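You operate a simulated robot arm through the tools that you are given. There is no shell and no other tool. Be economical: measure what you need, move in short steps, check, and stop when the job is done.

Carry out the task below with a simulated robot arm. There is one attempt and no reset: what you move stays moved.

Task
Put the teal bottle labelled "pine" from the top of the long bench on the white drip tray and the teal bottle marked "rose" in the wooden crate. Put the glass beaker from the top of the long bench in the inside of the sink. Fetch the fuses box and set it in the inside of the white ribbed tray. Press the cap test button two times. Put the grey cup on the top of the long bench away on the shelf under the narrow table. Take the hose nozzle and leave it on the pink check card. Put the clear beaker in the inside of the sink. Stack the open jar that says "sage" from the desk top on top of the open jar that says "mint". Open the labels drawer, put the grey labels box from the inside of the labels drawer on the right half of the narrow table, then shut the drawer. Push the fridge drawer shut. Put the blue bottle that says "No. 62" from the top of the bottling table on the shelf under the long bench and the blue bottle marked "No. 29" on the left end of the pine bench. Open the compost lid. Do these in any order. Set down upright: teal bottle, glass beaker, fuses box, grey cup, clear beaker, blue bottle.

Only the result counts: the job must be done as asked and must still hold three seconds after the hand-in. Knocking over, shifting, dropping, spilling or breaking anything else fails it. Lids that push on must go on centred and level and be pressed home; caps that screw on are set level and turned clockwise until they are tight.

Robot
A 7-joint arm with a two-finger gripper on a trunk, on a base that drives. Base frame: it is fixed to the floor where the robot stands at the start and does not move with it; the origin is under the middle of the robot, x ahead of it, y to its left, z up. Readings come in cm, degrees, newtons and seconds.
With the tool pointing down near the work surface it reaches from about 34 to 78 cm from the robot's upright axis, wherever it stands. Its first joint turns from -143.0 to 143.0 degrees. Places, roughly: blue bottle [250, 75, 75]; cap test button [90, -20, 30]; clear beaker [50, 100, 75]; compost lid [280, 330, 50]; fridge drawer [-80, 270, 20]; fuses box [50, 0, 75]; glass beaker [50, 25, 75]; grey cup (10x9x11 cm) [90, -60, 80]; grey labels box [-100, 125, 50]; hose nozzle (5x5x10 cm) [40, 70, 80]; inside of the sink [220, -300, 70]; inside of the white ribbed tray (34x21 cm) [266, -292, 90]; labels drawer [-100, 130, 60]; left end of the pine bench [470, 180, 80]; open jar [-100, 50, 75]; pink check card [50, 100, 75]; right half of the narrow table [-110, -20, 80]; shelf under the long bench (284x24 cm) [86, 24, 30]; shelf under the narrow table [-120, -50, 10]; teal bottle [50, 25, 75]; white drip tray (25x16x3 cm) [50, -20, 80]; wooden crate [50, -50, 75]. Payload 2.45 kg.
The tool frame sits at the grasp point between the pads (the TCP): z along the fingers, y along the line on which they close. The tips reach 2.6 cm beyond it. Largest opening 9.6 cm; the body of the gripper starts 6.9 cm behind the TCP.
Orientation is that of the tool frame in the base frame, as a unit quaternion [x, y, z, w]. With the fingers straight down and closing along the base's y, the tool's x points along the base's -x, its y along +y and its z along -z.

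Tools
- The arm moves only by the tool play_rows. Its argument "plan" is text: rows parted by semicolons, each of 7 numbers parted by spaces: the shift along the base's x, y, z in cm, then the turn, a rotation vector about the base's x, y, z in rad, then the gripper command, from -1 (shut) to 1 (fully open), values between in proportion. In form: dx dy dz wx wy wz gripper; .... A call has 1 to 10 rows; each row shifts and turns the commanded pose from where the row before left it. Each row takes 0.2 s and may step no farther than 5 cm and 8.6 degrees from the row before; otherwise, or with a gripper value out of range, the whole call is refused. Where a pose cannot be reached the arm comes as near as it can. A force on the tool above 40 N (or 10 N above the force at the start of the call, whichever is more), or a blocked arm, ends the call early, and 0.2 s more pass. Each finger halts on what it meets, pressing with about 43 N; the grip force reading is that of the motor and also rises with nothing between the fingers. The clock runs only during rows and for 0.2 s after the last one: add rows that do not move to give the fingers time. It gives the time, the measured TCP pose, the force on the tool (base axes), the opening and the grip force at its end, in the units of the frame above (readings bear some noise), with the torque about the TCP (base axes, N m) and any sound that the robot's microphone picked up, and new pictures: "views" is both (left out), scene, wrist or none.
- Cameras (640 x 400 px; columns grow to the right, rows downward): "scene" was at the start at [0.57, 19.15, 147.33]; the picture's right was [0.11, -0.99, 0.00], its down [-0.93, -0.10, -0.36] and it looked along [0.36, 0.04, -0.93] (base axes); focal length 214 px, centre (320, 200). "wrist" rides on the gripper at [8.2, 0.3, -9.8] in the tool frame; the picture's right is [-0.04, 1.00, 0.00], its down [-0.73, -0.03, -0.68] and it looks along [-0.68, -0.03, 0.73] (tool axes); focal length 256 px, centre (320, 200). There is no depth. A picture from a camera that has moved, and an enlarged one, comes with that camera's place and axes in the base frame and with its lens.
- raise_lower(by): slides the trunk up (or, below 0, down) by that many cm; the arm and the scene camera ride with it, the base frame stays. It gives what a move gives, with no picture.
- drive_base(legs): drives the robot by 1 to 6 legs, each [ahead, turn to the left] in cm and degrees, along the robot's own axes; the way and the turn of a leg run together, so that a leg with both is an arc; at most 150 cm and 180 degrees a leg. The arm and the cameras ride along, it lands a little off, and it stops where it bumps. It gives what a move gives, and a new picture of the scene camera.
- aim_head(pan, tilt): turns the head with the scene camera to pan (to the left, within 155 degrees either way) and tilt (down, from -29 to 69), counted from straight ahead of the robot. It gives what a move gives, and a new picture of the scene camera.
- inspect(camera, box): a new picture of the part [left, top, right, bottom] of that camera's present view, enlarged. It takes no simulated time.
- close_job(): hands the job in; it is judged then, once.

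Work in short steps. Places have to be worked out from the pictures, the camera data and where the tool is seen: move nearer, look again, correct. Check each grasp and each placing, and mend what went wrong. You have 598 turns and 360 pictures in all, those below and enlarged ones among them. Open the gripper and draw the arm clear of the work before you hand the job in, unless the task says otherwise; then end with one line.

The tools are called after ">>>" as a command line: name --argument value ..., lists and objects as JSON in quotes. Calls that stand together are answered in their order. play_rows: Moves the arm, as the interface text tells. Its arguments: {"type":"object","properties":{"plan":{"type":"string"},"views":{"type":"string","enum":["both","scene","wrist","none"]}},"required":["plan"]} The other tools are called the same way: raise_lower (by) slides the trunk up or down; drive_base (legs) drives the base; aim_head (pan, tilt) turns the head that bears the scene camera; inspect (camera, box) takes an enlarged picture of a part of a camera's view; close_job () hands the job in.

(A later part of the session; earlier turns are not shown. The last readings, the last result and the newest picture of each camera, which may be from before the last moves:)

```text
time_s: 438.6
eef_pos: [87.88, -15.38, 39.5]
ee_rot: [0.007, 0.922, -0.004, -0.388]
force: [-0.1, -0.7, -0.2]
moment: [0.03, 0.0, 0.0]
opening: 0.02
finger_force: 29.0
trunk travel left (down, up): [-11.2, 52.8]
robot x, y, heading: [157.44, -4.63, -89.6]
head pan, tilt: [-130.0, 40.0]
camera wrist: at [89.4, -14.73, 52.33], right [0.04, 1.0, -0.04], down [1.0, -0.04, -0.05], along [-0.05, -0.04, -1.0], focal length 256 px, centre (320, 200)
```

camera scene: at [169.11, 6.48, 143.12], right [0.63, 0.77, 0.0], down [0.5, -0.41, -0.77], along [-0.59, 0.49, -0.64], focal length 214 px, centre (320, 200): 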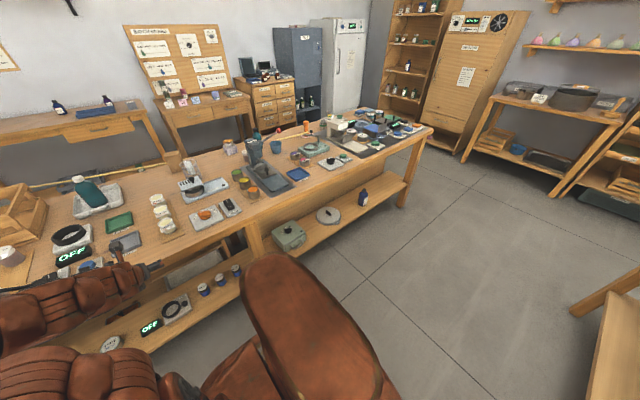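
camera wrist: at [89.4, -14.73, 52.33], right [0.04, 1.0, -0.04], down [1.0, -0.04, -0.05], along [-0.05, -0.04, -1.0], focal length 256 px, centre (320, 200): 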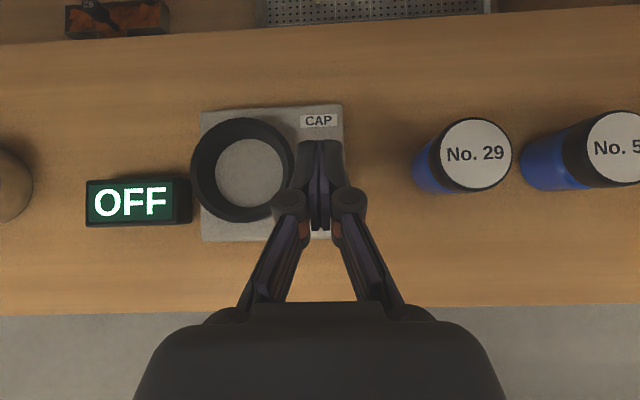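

Aligned. I shift slightly away from the ring and press down in small steps.

>>> play_rows --plan "0 0.4 -1 0 0 0 -1;0 0 -1 0 0 0 -1;0 0 -0.6 0 0 0 -1;0 0 -0.5 0 0 0 -1;0 0 -0.5 0 0 0 -1" --views "wrist"

```text
time_s: 439.8
eef_pos: [87.98, -14.95, 36.01]
ee_rot: [0.007, 0.921, -0.004, -0.389]
force: [0.2, 0.6, 0.7]
moment: [0.04, -0.01, -0.01]
opening: 0.58
finger_force: 28.4
trunk travel left (down, up): [-11.2, 52.8]
robot x, y, heading: [157.81, -4.54, -89.1]
head pan, tilt: [-130.0, 40.0]
camera wrist: at [89.32, -14.32, 48.68], right [0.04, 1.0, -0.04], down [1.0, -0.04, -0.05], along [-0.05, -0.04, -1.0], focal length 256 px, centre (320, 200)
```

wrist: 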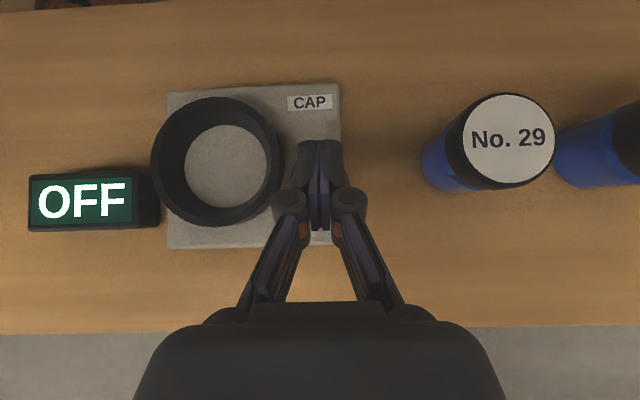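

>>> play_rows --plan "0 0 -0.4 0 0 0 -1;0 0 -0.4 0 0 0 -1;0 0 -0.3 0 0 0 -1" --views "wrist"

```text
time_s: 440.6
eef_pos: [87.95, -14.83, 35.16]
ee_rot: [0.007, 0.921, -0.005, -0.39]
force: [5.8, 1.1, 30.0]
moment: [0.05, 0.13, -0.06]
opening: 0.6
finger_force: 28.9
trunk travel left (down, up): [-11.2, 52.8]
robot x, y, heading: [157.81, -4.72, -89.2]
head pan, tilt: [-130.0, 40.0]
heard: click
camera wrist: at [89.28, -14.31, 47.85], right [0.04, 1.0, -0.04], down [1.0, -0.04, -0.05], along [-0.06, -0.04, -1.0], focal length 256 px, centre (320, 200)
```

wrist: 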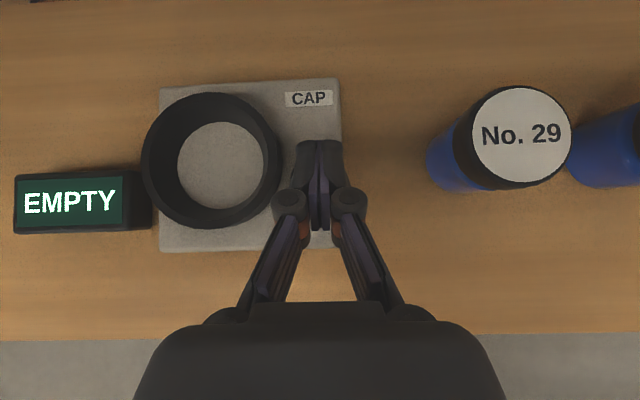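

One click heard (display "EMPTY"). I release and press a second time.

>>> play_rows --plan "0 0 0.8 0 0 0 -1;0 0 0.8 0 0 0 -1;0 0 0 0 0 0 -1;0 0 0 0 0 0 -1" --views "none"

>>> play_rows --plan "0 0 -0.8 0 0 0 -1;0 0 -0.4 0 0 0 -1;0 0 -0.3 0 0 0 -1" --views "wrist"

```text
time_s: 441.6
eef_pos: [88.05, -14.8, 36.46]
ee_rot: [0.005, 0.922, -0.006, -0.388]
force: [-0.9, -0.6, 1.0]
moment: [-0.01, -0.03, -0.02]
opening: 0.0
finger_force: 28.7
trunk travel left (down, up): [-11.2, 52.8]
robot x, y, heading: [157.76, -4.64, -89.2]
head pan, tilt: [-130.0, 40.0]
```

```text
time_s: 442.4
eef_pos: [87.9, -14.94, 35.22]
ee_rot: [0.006, 0.921, -0.006, -0.389]
force: [2.3, -1.6, 25.6]
moment: [-0.01, 0.18, -0.06]
opening: 0.61
finger_force: 29.1
trunk travel left (down, up): [-11.2, 52.8]
robot x, y, heading: [157.65, -4.53, -89.3]
head pan, tilt: [-130.0, 40.0]
heard: click
camera wrist: at [89.29, -14.37, 47.92], right [0.04, 1.0, -0.04], down [1.0, -0.04, -0.05], along [-0.06, -0.04, -1.0], focal length 256 px, centre (320, 200)
```

wrist: 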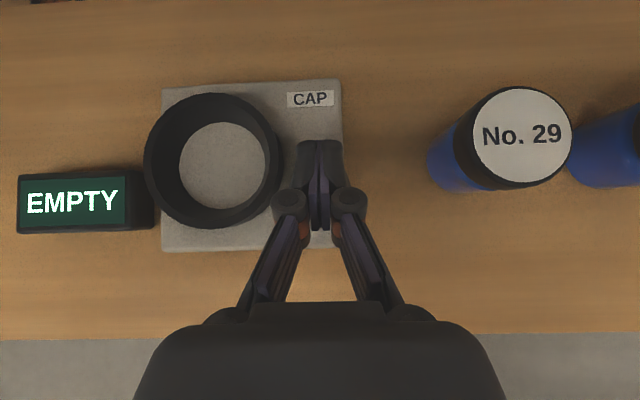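

Two clicks registered. I withdraw, raise the trunk, and level the tool.

>>> play_rows --plan "0.5 0 2 0 0 0 -1;2.5 0 3 0 0 0 -1;4 0 2 0 0 0 -1;4.5 0 0 0 0 0 -1;4 0 0 0 0 0 -1" --views "none"

>>> raise_lower --by 40

>>> raise_lower --by 12

>>> play_rows --plan "0 0 2 0 -0.131 0 0;0 0 2 0 -0.131 0 0;0 0 2 0 -0.131 0 0;0 0 2 0 -0.131 0 0;0 0 2 0 -0.131 0 0;0 0 0 0 -0.131 0 0;0 0 0 0 0 0 0" --views "none"

```text
time_s: 443.6
eef_pos: [103.39, -14.91, 41.95]
ee_rot: [0.007, 0.921, -0.004, -0.388]
force: [0.7, -0.3, 0.1]
moment: [-0.01, -0.03, 0.01]
opening: 0.01
finger_force: 28.7
trunk travel left (down, up): [-11.2, 52.8]
robot x, y, heading: [157.59, -4.46, -89.1]
head pan, tilt: [-130.0, 40.0]
```

```text
time_s: 447.4
eef_pos: [103.45, -15.1, 81.94]
ee_rot: [0.006, 0.921, -0.005, -0.388]
force: [0.6, 0.2, 0.3]
moment: [0.0, 0.02, -0.01]
opening: 0.0
finger_force: 28.8
trunk travel left (down, up): [-51.2, 12.8]
robot x, y, heading: [157.38, -4.38, -89.3]
head pan, tilt: [-130.0, 40.0]
```

```text
time_s: 448.9
eef_pos: [103.58, -14.86, 93.98]
ee_rot: [0.006, 0.922, -0.005, -0.388]
force: [0.5, 0.3, -0.2]
moment: [-0.03, 0.0, 0.01]
opening: 0.0
finger_force: 28.3
trunk travel left (down, up): [-63.2, 0.8]
robot x, y, heading: [157.53, -4.34, -89.5]
head pan, tilt: [-130.0, 40.0]
```

```text
time_s: 450.5
eef_pos: [103.73, -15.82, 102.6]
ee_rot: [0.007, 1.0, -0.013, -0.027]
force: [-0.4, -0.4, 0.1]
moment: [0.01, -0.04, -0.02]
opening: 4.82
finger_force: 0.0
out of reach, approached as far as the arm can: row 2, 3
trunk travel left (down, up): [-63.2, 0.8]
robot x, y, heading: [157.89, -4.64, -89.6]
head pan, tilt: [-130.0, 40.0]
```

I retract and raise the hand for a safe swing, reposition to (187, 31), then swing clockwise to face the bottling table.

>>> play_rows --plan "2 1 3 0 0.05 0 1;3 1 3 0 0 0 1;3 1 3 0 0 0 1;3 1 3 0 0 0 1;2 1 1 0 0 0 1;0 0 0 0 0 0 1" --views "none"

>>> drive_base --legs '[[0, -40], [-46, 0], [0, -140]]'

>>> aim_head --pan -70 --tilt 45

```text
time_s: 451.9
eef_pos: [116.68, -10.58, 115.62]
ee_rot: [0.005, 0.998, -0.013, -0.054]
force: [0.0, 0.7, -0.3]
moment: [-0.01, 0.02, 0.01]
opening: 9.61
finger_force: 0.1
trunk travel left (down, up): [-63.2, 0.8]
robot x, y, heading: [157.62, -4.06, -89.6]
head pan, tilt: [-130.0, 40.0]
```

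```text
time_s: 461.8
eef_pos: [226.24, 40.56, 115.6]
ee_rot: [0.998, 0.037, 0.046, -0.016]
force: [-13.3, 0.2, -0.6]
moment: [-0.07, -0.19, 0.71]
opening: 9.62
finger_force: 0.0
trunk travel left (down, up): [-63.2, 0.8]
robot x, y, heading: [186.78, 30.75, 95.1]
head pan, tilt: [-130.0, 40.0]
stopped in leg 3: the force on the tool passed its limit at 50 N (the readings are from after the stop); the commanded pose is now the measured one
camera scene: at [175.86, 19.83, 159.11], right [-0.57, -0.82, 0.0], down [-0.53, 0.37, -0.77], along [0.63, -0.44, -0.64], focal length 214 px, centre (320, 200)
```

scene: 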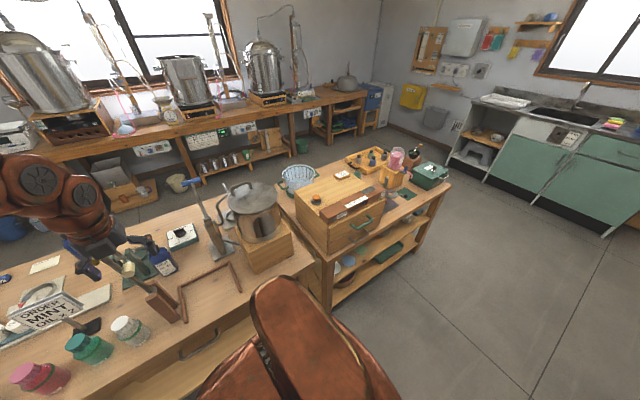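

```text
time_s: 463.1
eef_pos: [226.31, 40.52, 115.52]
ee_rot: [0.998, 0.037, 0.047, -0.015]
force: [-22.7, 0.0, -3.7]
moment: [-0.26, -0.32, 1.13]
opening: 9.57
finger_force: 0.0
trunk travel left (down, up): [-63.2, 0.8]
robot x, y, heading: [186.5, 31.18, 95.0]
head pan, tilt: [-70.0, 45.0]
camera scene: at [176.17, 28.14, 158.38], right [0.42, -0.91, 0.0], down [-0.64, -0.3, -0.71], along [0.64, 0.3, -0.71], focal length 214 px, centre (320, 200)
```

scene: 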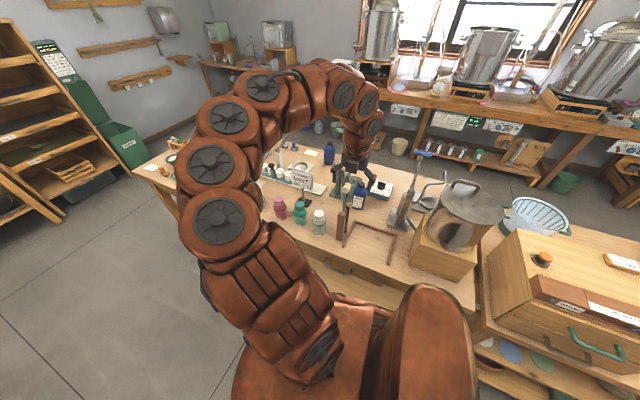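

The hand touched the lever of the wooden stand. I turn back a bit and look closely.

>>> drive_base --legs '[[0, 10]]'

>>> inspect --camera "scene" --box '[250, 130, 450, 270]'

```text
time_s: 464.2
eef_pos: [224.22, 47.3, 115.46]
ee_rot: [0.991, 0.123, 0.046, -0.02]
force: [0.6, -0.4, -0.7]
moment: [-0.03, -0.01, -0.04]
opening: 9.59
finger_force: 0.0
trunk travel left (down, up): [-63.2, 0.8]
robot x, y, heading: [186.94, 31.04, 105.5]
head pan, tilt: [-70.0, 45.0]
camera scene: at [177.09, 26.4, 158.39], right [0.58, -0.82, 0.0], down [-0.58, -0.41, -0.71], along [0.58, 0.41, -0.71], focal length 214 px, centre (320, 200)
```

scene: 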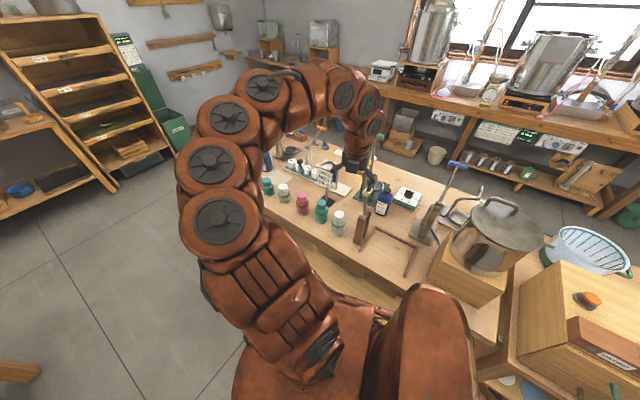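

```text
2.86 times, centred on (350, 200) of scene
camera zoom: at [177.09, 26.4, 158.39], right [0.58, -0.82, 0.0], down [-0.58, -0.41, -0.71], along [0.58, 0.41, -0.71], focal length 613 px, centre (234, 200)
```

zoom: 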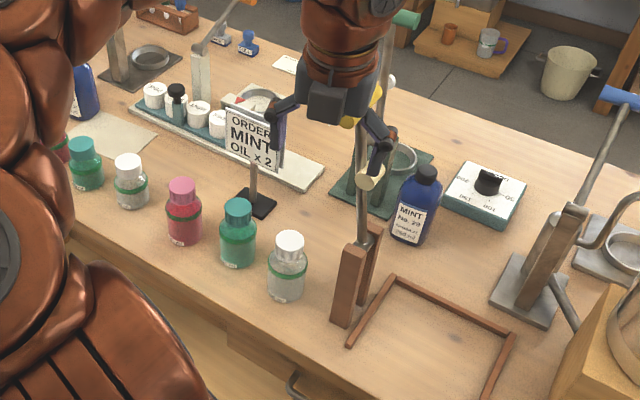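

The levers stand; I'll instead take No. 29 from the far side of the table, where it is freer. I tuck the hand toward the front and drive around the +y end.

>>> play_rows --plan "-3.4 3.4 0 0 0 0.08 1;-3.4 3.4 0 0 0 0.08 1;-3.4 3.4 0 0 0 0.08 1;-3.4 3.4 0 0 0 0.08 1;-3.4 3.4 0 0 0 0.08 1;0 0 0 0 0 0 1" --views "none"

>>> inspect --camera "scene" --box '[300, 110, 480, 260]'

```text
time_s: 465.6
eef_pos: [206.95, 64.15, 115.46]
ee_rot: [0.947, 0.318, 0.042, -0.028]
force: [-0.5, -0.8, 0.2]
moment: [0.01, -0.02, 0.02]
opening: 9.58
finger_force: 0.1
trunk travel left (down, up): [-63.2, 0.8]
robot x, y, heading: [186.45, 30.82, 105.1]
head pan, tilt: [-70.0, 45.0]
```

```text
2.67 times, centred on (390, 185) of scene
camera zoom: at [177.05, 26.4, 158.39], right [0.58, -0.82, 0.0], down [-0.58, -0.41, -0.71], along [0.58, 0.41, -0.71], focal length 572 px, centre (133, 240)
```

zoom: 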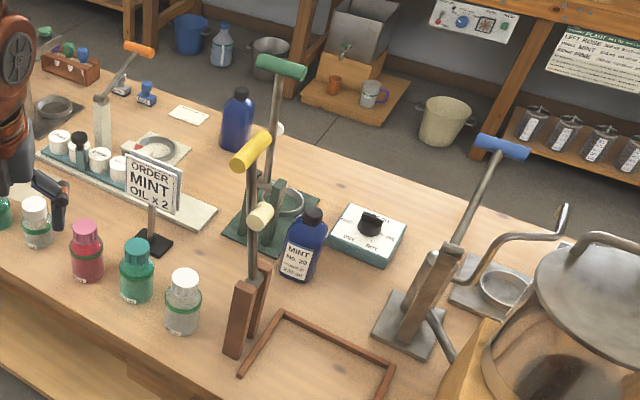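

The levers look unchanged. I drive around the table's +y end to its far side.

>>> drive_base --legs '[[0, -13], [145, 0], [70, 0], [0, -92]]'

>>> aim_head --pan 0 --tilt 30

```text
time_s: 481.0
eef_pos: [204.01, 219.11, 115.49]
ee_rot: [0.833, -0.551, 0.048, 0.015]
force: [0.3, -0.3, -0.4]
moment: [0.0, -0.01, 0.0]
opening: 9.58
finger_force: 0.1
trunk travel left (down, up): [-63.2, 0.8]
robot x, y, heading: [176.93, 247.06, 1.2]
head pan, tilt: [-70.0, 45.0]
camera scene: at [174.55, 257.93, 158.39], right [-0.93, -0.36, 0.0], down [-0.25, 0.66, -0.71], along [0.25, -0.66, -0.71], focal length 214 px, centre (320, 200)
```

scene: 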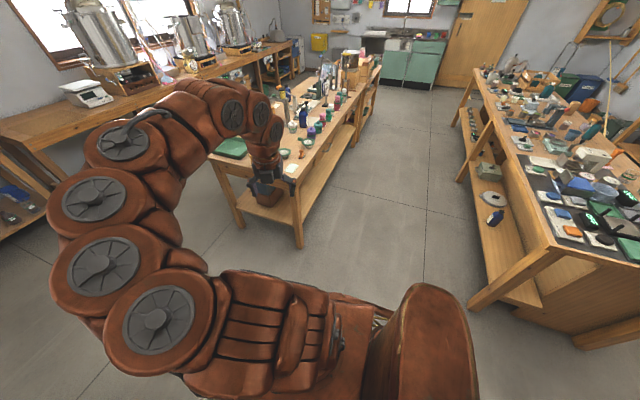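

```text
time_s: 482.4
eef_pos: [204.07, 219.18, 115.63]
ee_rot: [0.833, -0.551, 0.048, 0.015]
force: [0.5, 0.2, -0.4]
moment: [-0.01, 0.02, -0.01]
opening: 9.6
finger_force: 0.0
trunk travel left (down, up): [-63.2, 0.8]
robot x, y, heading: [176.64, 246.93, 1.0]
head pan, tilt: [0.0, 30.0]
camera scene: at [180.66, 265.68, 160.65], right [0.02, -1.0, 0.0], down [-0.5, -0.01, -0.87], along [0.87, 0.02, -0.5], focal length 214 px, centre (320, 200)
```

scene: 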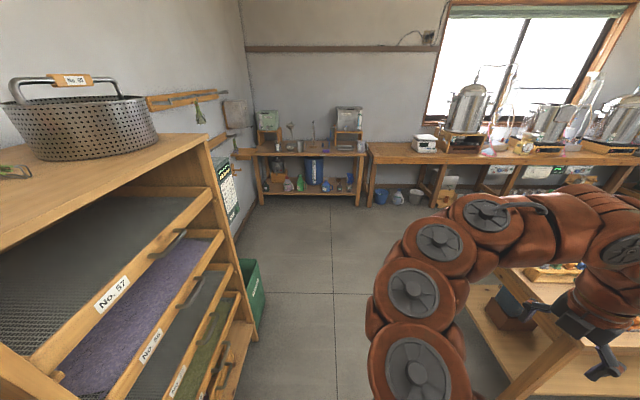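

The pine bench (with stills) starts at y≈195. I drive to the lane between the tables.

>>> drive_base --legs '[[150, 0], [35, 0], [0, -91], [150, 0]]'

>>> aim_head --pan -50 --tilt 42

```text
time_s: 502.6
eef_pos: [332.7, 73.7, 115.4]
ee_rot: [-0.188, 0.981, -0.022, -0.043]
force: [0.5, 0.8, 0.4]
moment: [0.01, -0.02, 0.04]
opening: 9.6
finger_force: 0.0
trunk travel left (down, up): [-63.2, 0.8]
robot x, y, heading: [361.6, 100.18, -90.3]
head pan, tilt: [0.0, 30.0]
camera scene: at [379.57, 96.33, 160.65], right [-1.0, 0.0, 0.0], down [0.0, 0.5, -0.87], along [0.0, -0.87, -0.5], focal length 214 px, centre (320, 200)
```

scene: 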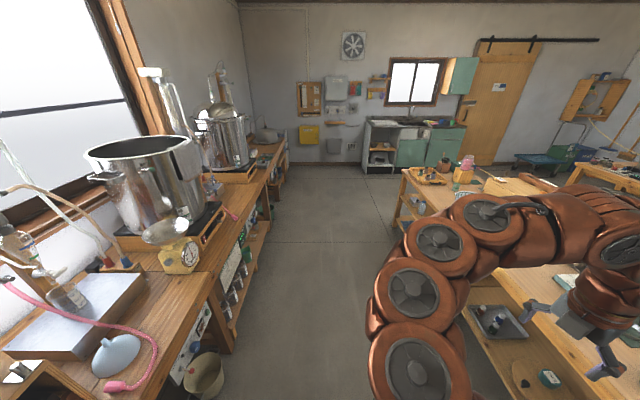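

```text
time_s: 503.7
eef_pos: [332.81, 73.56, 115.49]
ee_rot: [-0.186, 0.981, -0.023, -0.044]
force: [-0.5, 0.2, 0.1]
moment: [-0.04, 0.03, 0.03]
opening: 9.58
finger_force: 0.1
trunk travel left (down, up): [-63.2, 0.8]
robot x, y, heading: [361.41, 99.78, -90.4]
head pan, tilt: [-50.0, 42.0]
camera scene: at [373.18, 100.02, 158.83], right [-0.64, 0.77, 0.0], down [0.51, 0.43, -0.74], along [-0.57, -0.48, -0.67], focal length 214 px, centre (320, 200)
```

scene: 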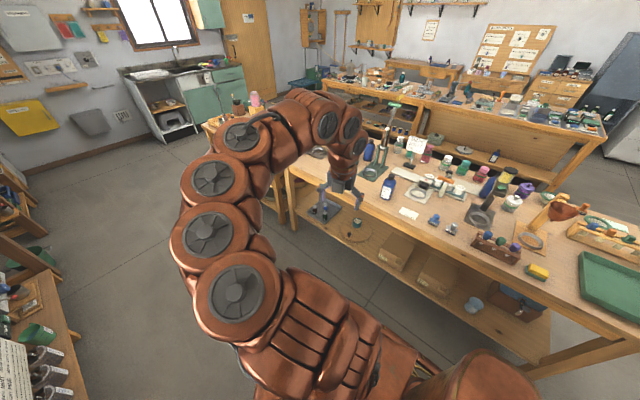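

>>> inspect --camera "scene" --box '[310, 90, 470, 250]'

```text
2.50 times, centred on (390, 170) of scene
camera zoom: at [373.18, 100.02, 158.83], right [-0.64, 0.77, 0.0], down [0.51, 0.43, -0.74], along [-0.57, -0.48, -0.67], focal length 536 px, centre (145, 275)
```

zoom: 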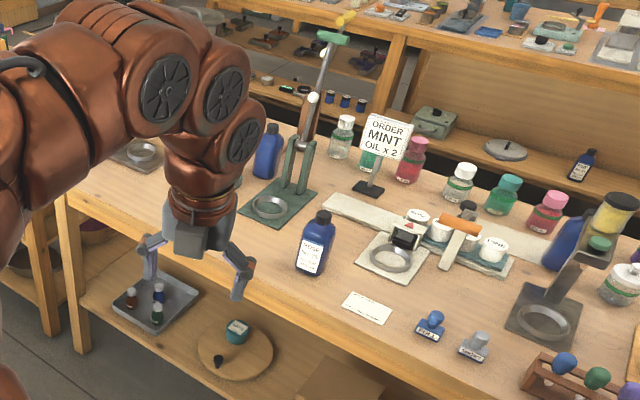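

No. 29 is ≈(251, 42) next to a tall lever at (254, 51). I approach from the far side with the hand leaning toward −y. First move the base nearer.

>>> drive_base --legs '[[0, -30], [72, 0], [0, 30]]'

>>> play_rows --plan "0 0 0 0 0 0.12 1;0 0 0 0 0 0.12 1;0 0 0 0 0 0.12 1;0 0 0 0 0 0.12 1;0 0 0 0 0 0.12 1;0 0 0 0 0 0.12 1;0 0 0 0 0 0.12 1;0 0 0 0 0 0.12 1;0 0 0 0 0 0.12 1;0 0 0 0 0 0.12 1" --views "both"

```text
time_s: 510.6
eef_pos: [296.55, 10.69, 115.63]
ee_rot: [-0.189, 0.981, -0.024, -0.043]
force: [-0.8, 0.2, -0.1]
moment: [0.01, -0.01, 0.03]
opening: 9.63
finger_force: 0.1
trunk travel left (down, up): [-63.2, 0.8]
robot x, y, heading: [324.83, 37.44, -90.1]
head pan, tilt: [-50.0, 42.0]
camera scene: at [336.84, 37.24, 158.82], right [-0.64, 0.77, 0.0], down [0.51, 0.43, -0.74], along [-0.57, -0.48, -0.67], focal length 214 px, centre (320, 200)
```

scene: 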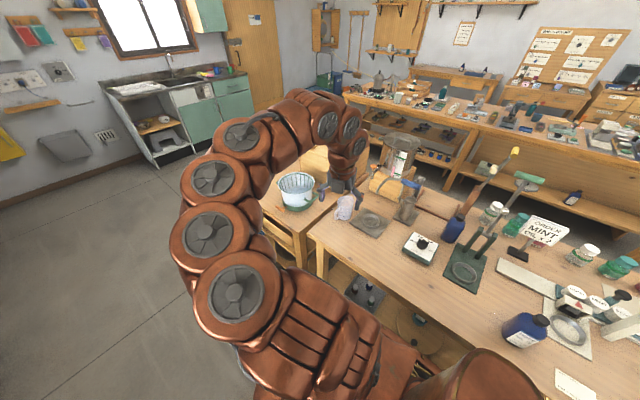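

```text
time_s: 512.8
eef_pos: [296.61, 10.72, 115.43]
ee_rot: [0.71, -0.702, 0.044, 0.023]
force: [-1.0, 0.8, -0.3]
moment: [0.01, 0.01, 0.01]
opening: 9.57
finger_force: 0.1
trunk travel left (down, up): [-63.2, 0.8]
robot x, y, heading: [324.71, 37.29, -90.0]
head pan, tilt: [-50.0, 42.0]
camera scene: at [336.85, 37.24, 158.82], right [-0.64, 0.77, 0.0], down [0.51, 0.43, -0.74], along [-0.57, -0.48, -0.67], focal length 214 px, centre (320, 200)
camera wrist: at [296.03, 3.6, 126.03], right [-1.0, 0.03, -0.03], down [0.0, 0.79, 0.61], along [0.04, 0.61, -0.79], focal length 256 px, centre (320, 200)
```

scene: 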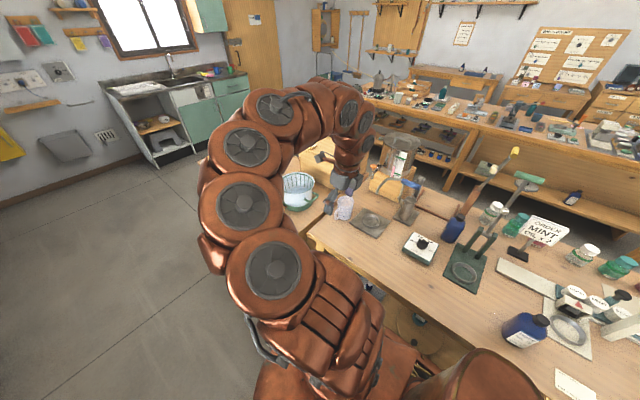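
wrist: 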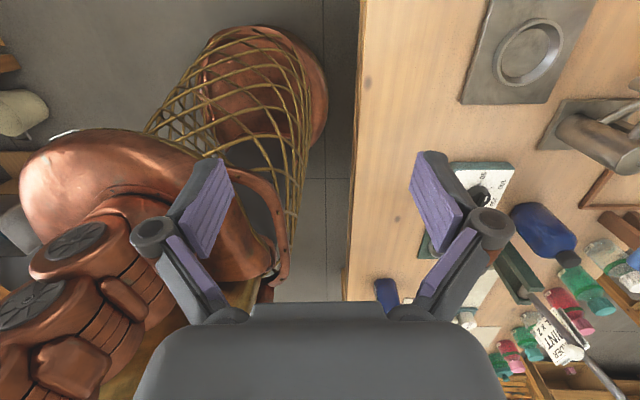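

The bottle is clear from this side at ≈(250, 43). I move diagonally over it, tilting the hand toward −y.

>>> play_rows --plan "-2.8 4.1 0 0.045 0 0 1;-2.8 4.1 0 0.045 0 0 1;-2.8 4.1 0 0.045 0 0 1;-2.8 4.1 0 0.045 0 0 1;-2.6 3.8 0 0.045 0 0 1;-2.6 3.8 0 0.045 0 0 1;-2.6 3.8 0 0.045 0 0 1;-2.6 3.4 0 0.045 0 0 1;-4 0 0 0 0 0 1;-4 0 0 0 0 0 1" --views "both"

```text
time_s: 515.0
eef_pos: [266.88, 41.83, 115.51]
ee_rot: [0.703, -0.699, -0.081, -0.106]
force: [0.8, -1.4, 0.6]
moment: [0.02, 0.05, 0.04]
opening: 9.58
finger_force: 0.2
trunk travel left (down, up): [-63.2, 0.8]
robot x, y, heading: [325.15, 37.1, -89.9]
head pan, tilt: [-50.0, 42.0]
camera scene: at [336.83, 37.23, 158.82], right [-0.64, 0.77, 0.0], down [0.51, 0.43, -0.74], along [-0.57, -0.48, -0.67], focal length 214 px, centre (320, 200)
camera wrist: at [266.35, 31.46, 122.78], right [-1.0, 0.04, -0.02], down [0.0, 0.53, 0.85], along [0.04, 0.85, -0.53], focal length 256 px, centre (320, 200)
```

scene: 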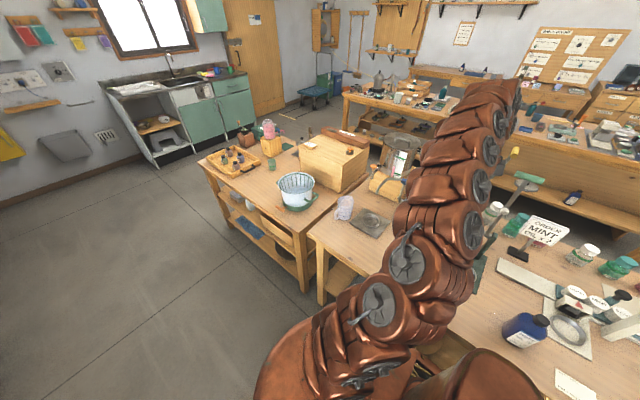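
wrist: 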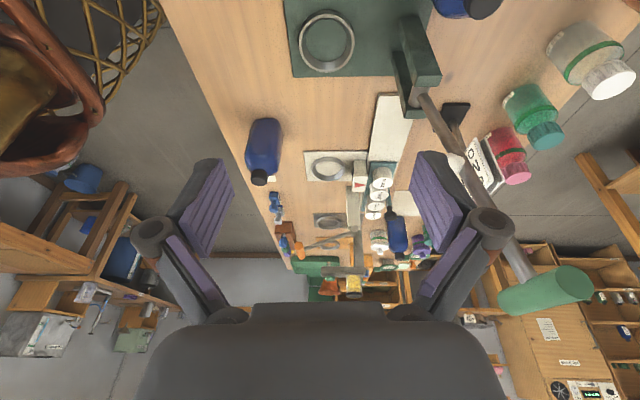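

Clear of the lever handle (251, 51, 117). Move on to above the bottle.

>>> play_rows --plan "-4 0.4 0 0 0 0 1;-4 0.4 0 0 0 0 1;-4 0.3 0 0 0 0 1;-3.5 0 0 0 0 0 1;0 0 0 0 0 0 1" --views "wrist"

```text
time_s: 516.2
eef_pos: [264.38, 41.91, 114.61]
ee_rot: [0.703, -0.698, -0.082, -0.105]
force: [0.3, 0.0, 0.0]
moment: [0.04, -0.03, 0.01]
opening: 9.61
finger_force: 0.1
out of reach, approached as far as the arm can: row 1, 2, 3, 4
trunk travel left (down, up): [-63.2, 0.8]
robot x, y, heading: [325.17, 37.23, -89.8]
head pan, tilt: [-50.0, 42.0]
camera wrist: at [263.84, 31.57, 122.04], right [-1.0, 0.04, -0.02], down [0.0, 0.53, 0.85], along [0.04, 0.85, -0.53], focal length 256 px, centre (320, 200)
```

wrist: 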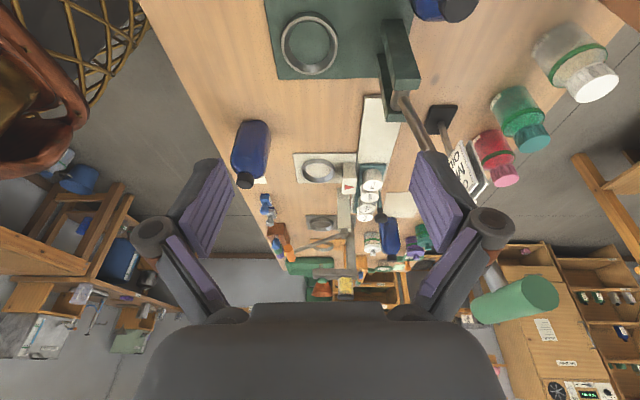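

Out of reach at this height; I lower first, then extend.

>>> play_rows --plan "0 0 -4.5 0 0 0 1;0 0 -4.5 0 0 0 1;-2 0.4 -4 0 0 0 1;-4 0.4 0 0 0 0 1;-4 0.3 0 0 0 0 1;-2.5 0 0 0 0 0 1;0 0 0 0 0 0 1" --views "wrist"

```text
time_s: 517.8
eef_pos: [262.88, 41.87, 101.3]
ee_rot: [0.703, -0.698, -0.082, -0.105]
force: [0.1, -0.1, -0.4]
moment: [-0.01, 0.02, 0.01]
opening: 9.58
finger_force: 0.1
out of reach, approached as far as the arm can: row 3, 4, 5, 6
trunk travel left (down, up): [-63.2, 0.8]
robot x, y, heading: [325.05, 37.59, -89.8]
head pan, tilt: [-50.0, 42.0]
camera wrist: at [262.38, 31.48, 108.77], right [-1.0, 0.04, -0.02], down [0.0, 0.53, 0.85], along [0.04, 0.85, -0.53], focal length 256 px, centre (320, 200)
```

wrist: 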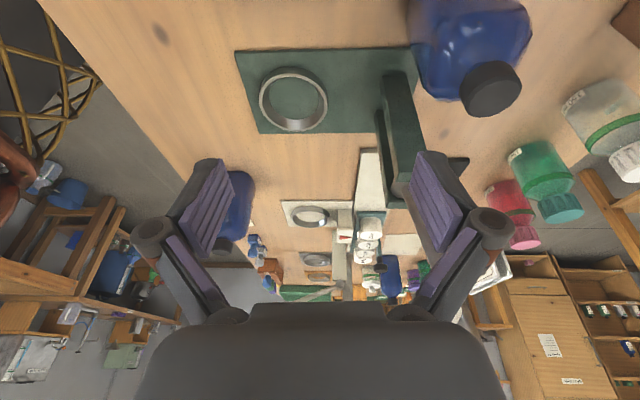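

Need ~6 cm more. I retract, nudge the base closer, and retry.

>>> play_rows --plan "4 0 2 0 0 0 1;4 0 2 0 0 0 1;3 0 2 0 0 0 1" --views "none"

>>> drive_base --legs '[[0, -30], [11, 0], [0, 30]]'

```text
time_s: 518.6
eef_pos: [273.8, 41.86, 107.3]
ee_rot: [0.703, -0.698, -0.083, -0.103]
force: [-0.6, -0.3, -0.3]
moment: [-0.03, -0.02, 0.0]
opening: 9.62
finger_force: 0.1
trunk travel left (down, up): [-63.2, 0.8]
robot x, y, heading: [324.74, 37.17, -89.9]
head pan, tilt: [-50.0, 42.0]
```

```text
time_s: 522.8
eef_pos: [268.33, 32.04, 107.38]
ee_rot: [0.703, -0.698, -0.082, -0.105]
force: [-0.3, -1.0, -0.1]
moment: [0.01, 0.03, -0.02]
opening: 9.63
finger_force: 0.0
trunk travel left (down, up): [-63.2, 0.8]
robot x, y, heading: [319.3, 27.87, -89.9]
head pan, tilt: [-50.0, 42.0]
camera scene: at [331.33, 27.69, 158.83], right [-0.64, 0.76, 0.0], down [0.51, 0.43, -0.74], along [-0.57, -0.48, -0.67], focal length 214 px, centre (320, 200)
```

scene: 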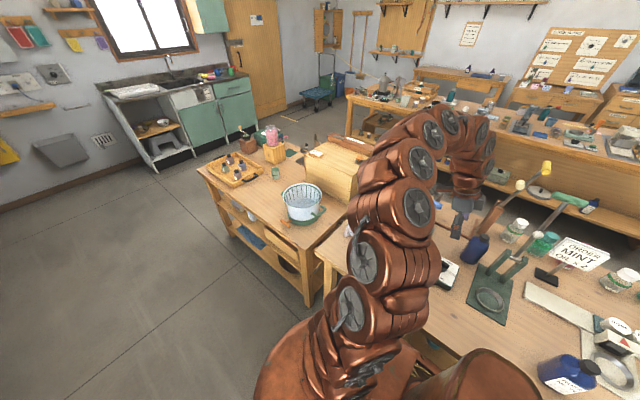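

No bump. I move toward the bottle, lowering slightly.

>>> play_rows --plan "-2 3.7 -1.5 0 0 0 1;-2 3.7 -1.5 0 0 0 1;-2 3.7 -1.5 0 0 0 1;-4 0 -2 0 0 0 1;-4 0 -2 0 0 0 1;-3 0.2 0 0 0 0 1;0 0 0 0 0 0 1" --views "wrist"

```text
time_s: 524.4
eef_pos: [258.95, 42.29, 100.05]
ee_rot: [0.704, -0.698, -0.084, -0.103]
force: [0.6, 0.1, -0.1]
moment: [0.02, 0.02, 0.04]
opening: 9.59
finger_force: 0.1
out of reach, approached as far as the arm can: row 4, 5, 6
trunk travel left (down, up): [-63.2, 0.8]
robot x, y, heading: [319.32, 27.57, -90.0]
head pan, tilt: [-50.0, 42.0]
camera wrist: at [258.39, 31.91, 107.38], right [-1.0, 0.03, -0.02], down [0.0, 0.53, 0.85], along [0.04, 0.85, -0.53], focal length 256 px, centre (320, 200)
```

wrist: 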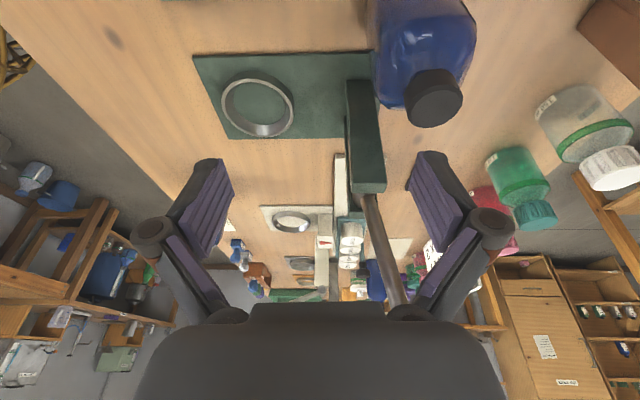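

Reach is limited by the sideways tilt; I reduce the tilt and lower.

>>> play_rows --plan "1.5 0 -1 -0.06 0 0 1;1 0 -2 -0.06 0 0 1;0 0 -2 -0.06 0 0 1;-2 0 0 -0.03 0 0 1;-3 0 0 0 0 0 1;-3 0 0 0 0 0 1;-2 0 0 0 0 0 1" --views "wrist"

```text
time_s: 526.0
eef_pos: [257.51, 42.13, 94.97]
ee_rot: [0.711, -0.702, -0.008, -0.029]
force: [0.4, 0.5, 0.3]
moment: [-0.01, -0.03, -0.01]
opening: 9.61
finger_force: 0.1
out of reach, approached as far as the arm can: row 5, 6, 7
trunk travel left (down, up): [-63.2, 0.8]
robot x, y, heading: [319.51, 27.35, -89.9]
head pan, tilt: [-50.0, 42.0]
camera wrist: at [256.89, 33.59, 104.37], right [-1.0, 0.03, -0.03], down [0.0, 0.7, 0.72], along [0.04, 0.72, -0.69], focal length 256 px, centre (320, 200)
```

wrist: 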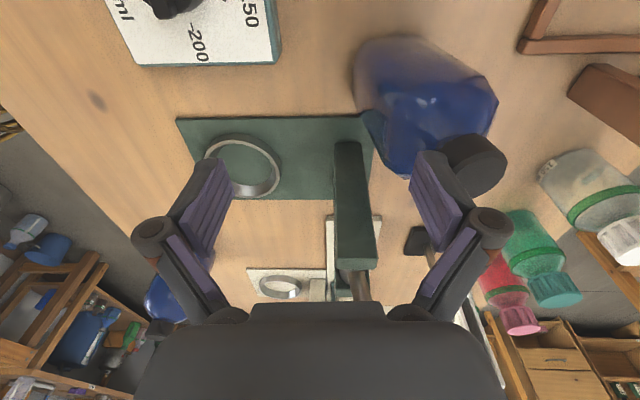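

With the camera side facing the robot the arm reaches farther; I back up and yaw the tool 90°.

>>> play_rows --plan "4 -1 3 0 0 0 1;4 -1 3 0 0 0.14 1;0 0 2 0 0 0.14 1;0 0 0 0 0 0.14 1;0 0 0 0 0 0.14 1;0 0 0 0 0 0.14 1;0 0 0 0 0 0.14 1;0 0 0 0 0 0.14 1;0 0 0 0 0 0.14 1;0 0 0 0 0 0.14 1" --views "none"

>>> play_rows --plan "0 0 0 0 0 0.14 1;0 0 0 0 0 0.14 1;-3 1 0 -0.03 0.02 0 1;-3 1 0 0 0 0 1;-3 0.5 0 0 0 0 1;0 0 0 0 0 0 1" --views "wrist"

```text
refused: row 1 steps farther than a row can; nothing moved
```

```text
time_s: 527.4
eef_pos: [254.97, 41.55, 96.66]
ee_rot: [0.809, -0.587, -0.023, -0.012]
force: [0.1, -0.6, -0.3]
moment: [0.02, -0.02, -0.01]
opening: 9.58
finger_force: 0.2
out of reach, approached as far as the arm can: row 3, 4, 5
trunk travel left (down, up): [-63.2, 0.8]
robot x, y, heading: [319.49, 27.72, -89.8]
head pan, tilt: [-50.0, 42.0]
camera wrist: at [257.36, 33.33, 106.13], right [-0.96, -0.27, 0.01], down [-0.18, 0.68, 0.71], along [-0.2, 0.68, -0.7], focal length 256 px, centre (320, 200)
```

wrist: 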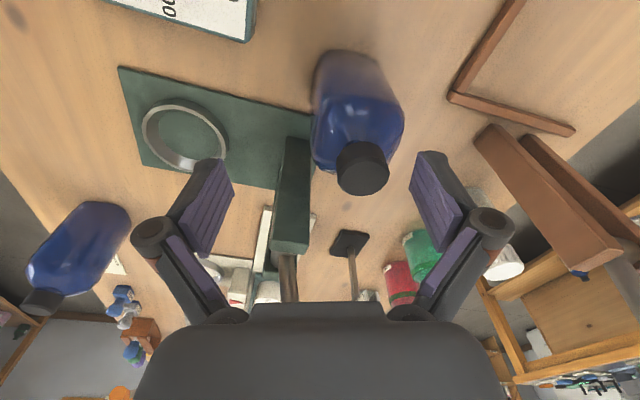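

Partly yawed. I back off a little, finish the yaw, and return.

>>> play_rows --plan "3 -1 3 0 0 0 1;3 -1 3 0 0 0.14 1;0 0 0 0 0 0.14 1;0 0 0 0 0 0.14 1;0 0 0 0 0 0.14 1;0 0 0 0 0 0.14 1;0 0 0 0 0 0.14 1;0 0 0 0 0 0.14 1;0 0 0 0 0 0.14 1;0 0 0 0 0 0.12 1" --views "none"

>>> play_rows --plan "-3 1.2 -1 0 0 0 1;-3 1.2 -1 0 0 0 1;-3 0.5 0 0 0 0 1;0 0 0 0 0 0 1" --views "wrist"

```text
time_s: 529.6
eef_pos: [261.45, 40.84, 101.08]
ee_rot: [0.967, -0.252, -0.015, -0.005]
force: [0.4, 0.2, 0.7]
moment: [-0.01, -0.02, 0.02]
opening: 9.61
finger_force: 0.0
out of reach, approached as far as the arm can: row 7, 8, 9, 10
trunk travel left (down, up): [-63.2, 0.8]
robot x, y, heading: [319.42, 28.17, -90.1]
head pan, tilt: [-50.0, 42.0]
```

```text
time_s: 530.6
eef_pos: [255.61, 43.31, 99.13]
ee_rot: [0.967, -0.253, -0.015, -0.005]
force: [-1.0, 0.0, 0.0]
moment: [-0.04, 0.0, -0.02]
opening: 9.58
finger_force: 0.1
out of reach, approached as far as the arm can: row 3
trunk travel left (down, up): [-63.2, 0.8]
robot x, y, heading: [319.64, 27.43, -89.9]
head pan, tilt: [-50.0, 42.0]
camera wrist: at [262.76, 38.87, 108.64], right [-0.52, -0.85, 0.0], down [-0.61, 0.37, 0.7], along [-0.6, 0.37, -0.71], focal length 256 px, centre (320, 200)
```

wrist: 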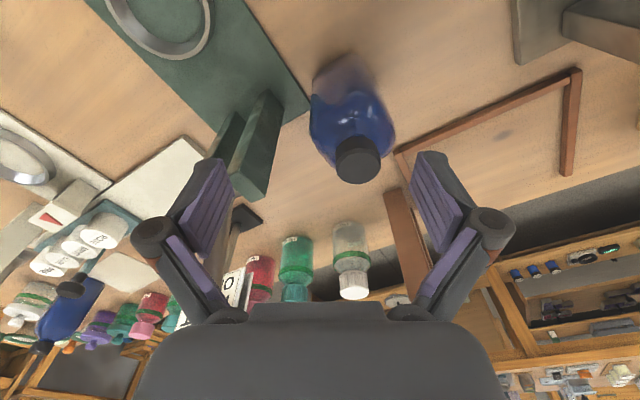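

Need a few cm more. I retract and use two gentle reverse arcs to come closer and better aligned in y.

>>> play_rows --plan "4 0 2 0 0 0 1;4 0 2 0 0 0 1;3 0 1 0 0 0 1" --views "none"

>>> drive_base --legs '[[-12, 20], [-10, -20]]'

>>> play_rows --plan "-2 -2 -1 0 0 0 1;-2 -3 -1 0 0 0 1;0 -3 0 0 0 0 1;0 0 0 0 0 0 1" --views "wrist"

```text
time_s: 531.4
eef_pos: [261.95, 43.28, 102.57]
ee_rot: [0.967, -0.255, -0.013, -0.006]
force: [-0.7, 0.4, -1.1]
moment: [0.01, 0.0, 0.02]
opening: 9.6
finger_force: 0.1
out of reach, approached as far as the arm can: row 2, 3
trunk travel left (down, up): [-63.2, 0.8]
robot x, y, heading: [319.35, 27.43, -90.0]
head pan, tilt: [-50.0, 42.0]
```

```text
time_s: 533.6
eef_pos: [257.13, 51.04, 102.53]
ee_rot: [0.984, -0.178, -0.009, -0.003]
force: [15.3, -3.0, 10.7]
moment: [0.3, 1.71, -0.02]
opening: 9.63
finger_force: 0.0
trunk travel left (down, up): [-63.2, 0.8]
robot x, y, heading: [316.29, 45.12, -81.0]
head pan, tilt: [-50.0, 42.0]
stopped in leg 2: the force on the tool passed its limit at 103 N (the readings are from after the stop); the commanded pose is now the measured one
camera scene: at [327.97, 46.63, 158.82], right [-0.75, 0.66, 0.0], down [0.44, 0.5, -0.74], along [-0.49, -0.56, -0.67], focal length 214 px, centre (320, 200)
```

scene: 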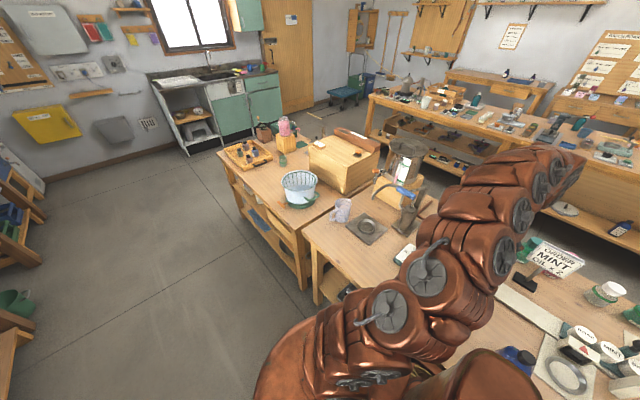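

```text
time_s: 533.9
eef_pos: [257.3, 50.96, 102.51]
ee_rot: [0.983, -0.181, -0.005, -0.004]
force: [28.7, -4.6, 15.8]
moment: [0.58, 3.04, -0.07]
opening: 9.58
finger_force: 0.0
trunk travel left (down, up): [-63.2, 0.8]
robot x, y, heading: [316.23, 44.71, -80.9]
head pan, tilt: [-50.0, 42.0]
stopped in row 1: the force on the tool passed its limit at 54 N (the readings are from after the stop); the commanded pose is now the measured one
camera wrist: at [264.8, 47.71, 112.22], right [-0.39, -0.92, -0.01], down [-0.67, 0.28, 0.69], along [-0.63, 0.27, -0.73], focal length 256 px, centre (320, 200)
```

wrist: 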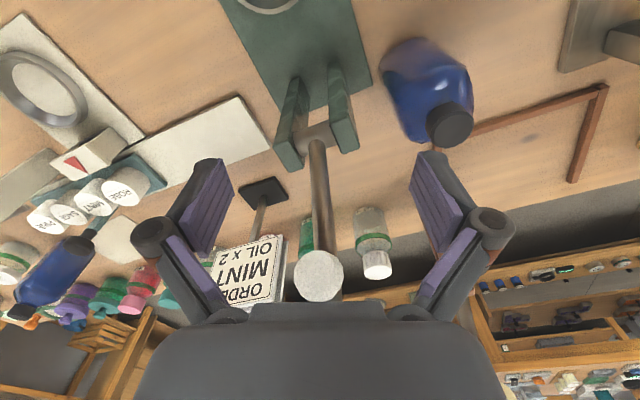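

The palm is touching the green lever. I back off in +x immediately.

>>> play_rows --plan "2 0 0 0 0 0 1;3 0 0 0 0 0 1;3 0 0 0 0 0 1;3 -1 1 0 0 0 1;0 0 0 0 0 0 1" --views "both"

```text
time_s: 535.1
eef_pos: [257.73, 50.62, 102.78]
ee_rot: [0.983, -0.182, -0.005, -0.005]
force: [0.5, 0.5, -0.3]
moment: [-0.01, 0.01, 0.0]
opening: 9.61
finger_force: 0.0
out of reach, approached as far as the arm can: row 1, 2, 3, 4
trunk travel left (down, up): [-63.2, 0.8]
robot x, y, heading: [316.25, 44.76, -81.1]
head pan, tilt: [-50.0, 42.0]
camera scene: at [327.77, 46.66, 158.82], right [-0.75, 0.66, 0.0], down [0.44, 0.5, -0.74], along [-0.49, -0.56, -0.67], focal length 214 px, centre (320, 200)
camera wrist: at [265.3, 47.31, 112.43], right [-0.4, -0.92, -0.01], down [-0.67, 0.28, 0.69], along [-0.63, 0.28, -0.73], focal length 256 px, centre (320, 200)
```

scene: 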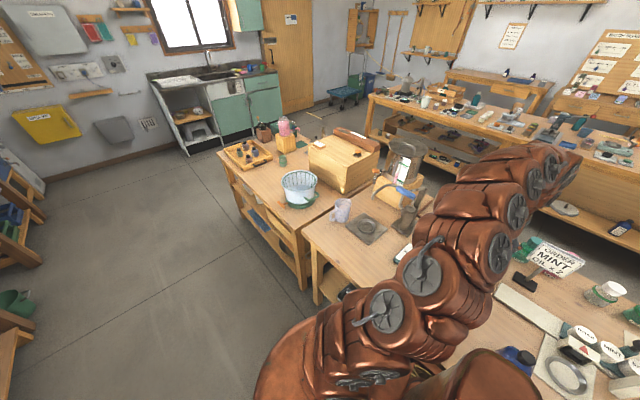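
wrist: 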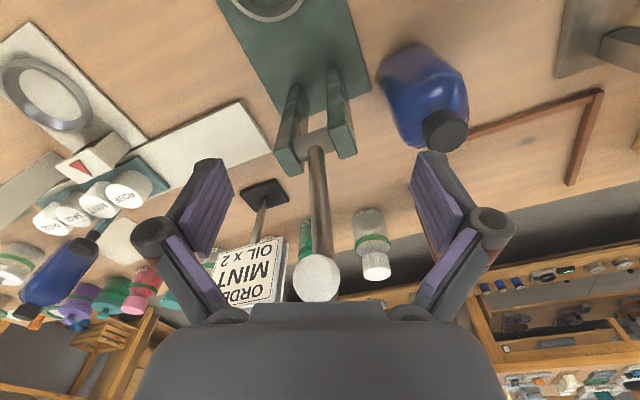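

Force is gone; the lever rod is 3 cm in front. I yaw back slightly while retreating in +x.

>>> play_rows --plan "1 0 0 0 0 -0.12 1;2 0 0 0 0 -0.12 1;2 0 0 0 0 -0.12 1;2 -1 0 0 0 -0.12 1;2 -1 0 0 0 0 1;0 0 0 0 0 0 1" --views "wrist"

```text
time_s: 536.5
eef_pos: [266.83, 48.72, 102.76]
ee_rot: [0.913, -0.409, -0.005, -0.005]
force: [-0.1, -0.4, 0.2]
moment: [0.02, 0.0, 0.01]
opening: 9.61
finger_force: 0.1
trunk travel left (down, up): [-63.2, 0.8]
robot x, y, heading: [316.41, 44.83, -81.1]
head pan, tilt: [-50.0, 42.0]
camera wrist: at [272.07, 42.28, 112.4], right [-0.77, -0.63, -0.01], down [-0.46, 0.56, 0.69], along [-0.43, 0.53, -0.73], focal length 256 px, centre (320, 200)
```

wrist: 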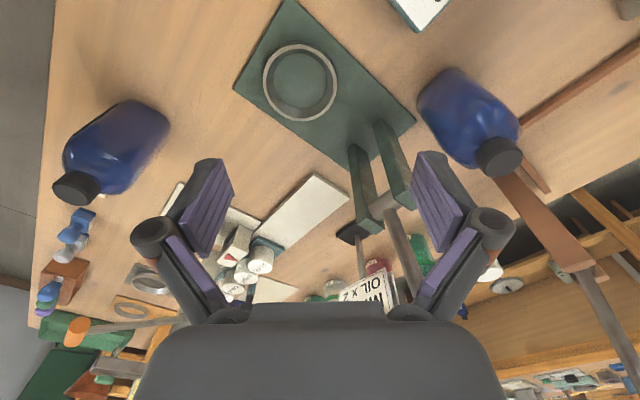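

Free. Now directly over the bottle at this height (tips above its cap).

>>> play_rows --plan "-1 -4 0 0 0 0 1;-4 -2 0 0 0 0 1;-4 0 0 0 0 0 1;-3.4 0 -1 0 0 0 1;-3.4 0 -1 0 0 0 1;0 0 0 0 0 0 1" --views "wrist"

```text
time_s: 537.9
eef_pos: [251.04, 42.63, 100.43]
ee_rot: [0.912, -0.41, -0.004, -0.005]
force: [-0.6, 0.0, -0.7]
moment: [-0.01, -0.03, -0.03]
opening: 9.59
finger_force: 0.1
trunk travel left (down, up): [-63.2, 0.8]
robot x, y, heading: [316.23, 44.99, -80.8]
head pan, tilt: [-50.0, 42.0]
camera wrist: at [256.21, 36.27, 110.25], right [-0.77, -0.63, -0.01], down [-0.46, 0.56, 0.69], along [-0.43, 0.53, -0.73], focal length 256 px, centre (320, 200)
```

wrist: 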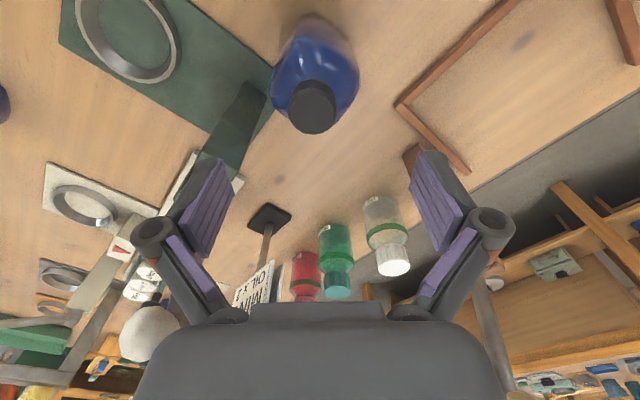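

Reached over the bottle; the lever rod is ~5 cm from the nearer finger. I descend vertically.

>>> play_rows --plan "0.4 0.1 -4 0 0 0 1;0 0 -4 0 0 0 1;0 0 0 0 0 0 1" --views "wrist"

```text
time_s: 538.7
eef_pos: [251.29, 42.71, 92.5]
ee_rot: [0.913, -0.409, -0.005, -0.006]
force: [0.0, 0.1, -0.3]
moment: [0.01, -0.02, 0.0]
opening: 9.6
finger_force: 0.0
trunk travel left (down, up): [-63.2, 0.8]
robot x, y, heading: [316.28, 45.02, -81.0]
head pan, tilt: [-50.0, 42.0]
camera wrist: at [256.59, 36.33, 102.31], right [-0.77, -0.63, -0.01], down [-0.46, 0.56, 0.69], along [-0.43, 0.53, -0.73], focal length 256 px, centre (320, 200)
```

wrist: 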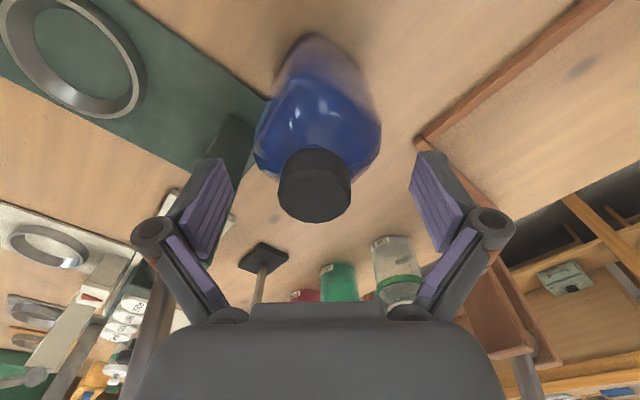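

The device post is close to the left finger, so I narrow the opening to ~8.2 cm and descend.

>>> play_rows --plan "0 0 0 0 0 0 0.7;0 -0.1 -2.5 0 0 0 0.7;0 0 -2.3 0 0 0 0.7;0 0 0 0 0 0 0.7" --views "wrist"

```text
time_s: 539.7
eef_pos: [251.43, 42.58, 87.75]
ee_rot: [0.912, -0.409, -0.004, -0.006]
force: [0.3, 0.0, 0.2]
moment: [-0.01, -0.02, -0.04]
opening: 8.16
finger_force: 0.0
trunk travel left (down, up): [-63.2, 0.8]
robot x, y, heading: [315.72, 44.87, -81.0]
head pan, tilt: [-50.0, 42.0]
camera wrist: at [256.59, 36.23, 97.54], right [-0.77, -0.63, -0.01], down [-0.46, 0.56, 0.69], along [-0.43, 0.53, -0.73], focal length 256 px, centre (320, 200)
```

wrist: 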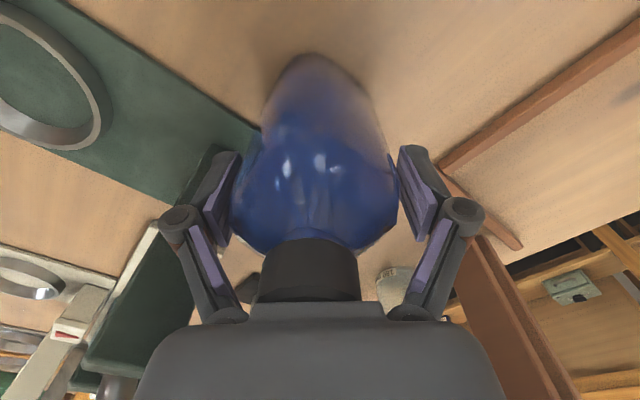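

Bottle is between the pads. Close and lift straight up.

>>> play_rows --plan "0 0 0 0 0 0 -1;0 0 0 0 0 0 -1;0 0 0 0 0 0 -1;0 0 4 0 0 0 -1;0 0 4.5 0 0 0 -1;0 0 4.5 0 0 0 -1;0 0 4.5 0 0 0 -1;0 0 0 0 0 0 -1" --views "wrist"

```text
time_s: 541.5
eef_pos: [251.37, 42.54, 105.22]
ee_rot: [0.912, -0.409, -0.003, -0.006]
force: [-0.1, 0.1, -4.1]
moment: [0.02, 0.02, 0.02]
opening: 7.24
finger_force: 43.8
trunk travel left (down, up): [-63.2, 0.8]
robot x, y, heading: [315.96, 44.83, -81.2]
head pan, tilt: [-50.0, 42.0]
camera wrist: at [256.64, 36.22, 114.99], right [-0.77, -0.63, -0.01], down [-0.46, 0.56, 0.69], along [-0.43, 0.53, -0.73], focal length 256 px, centre (320, 200)
```

wrist: 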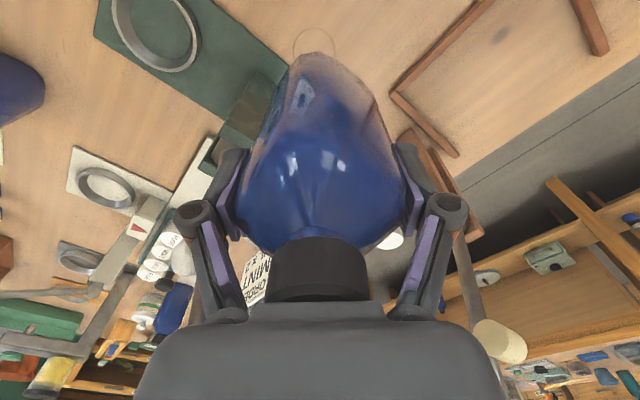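

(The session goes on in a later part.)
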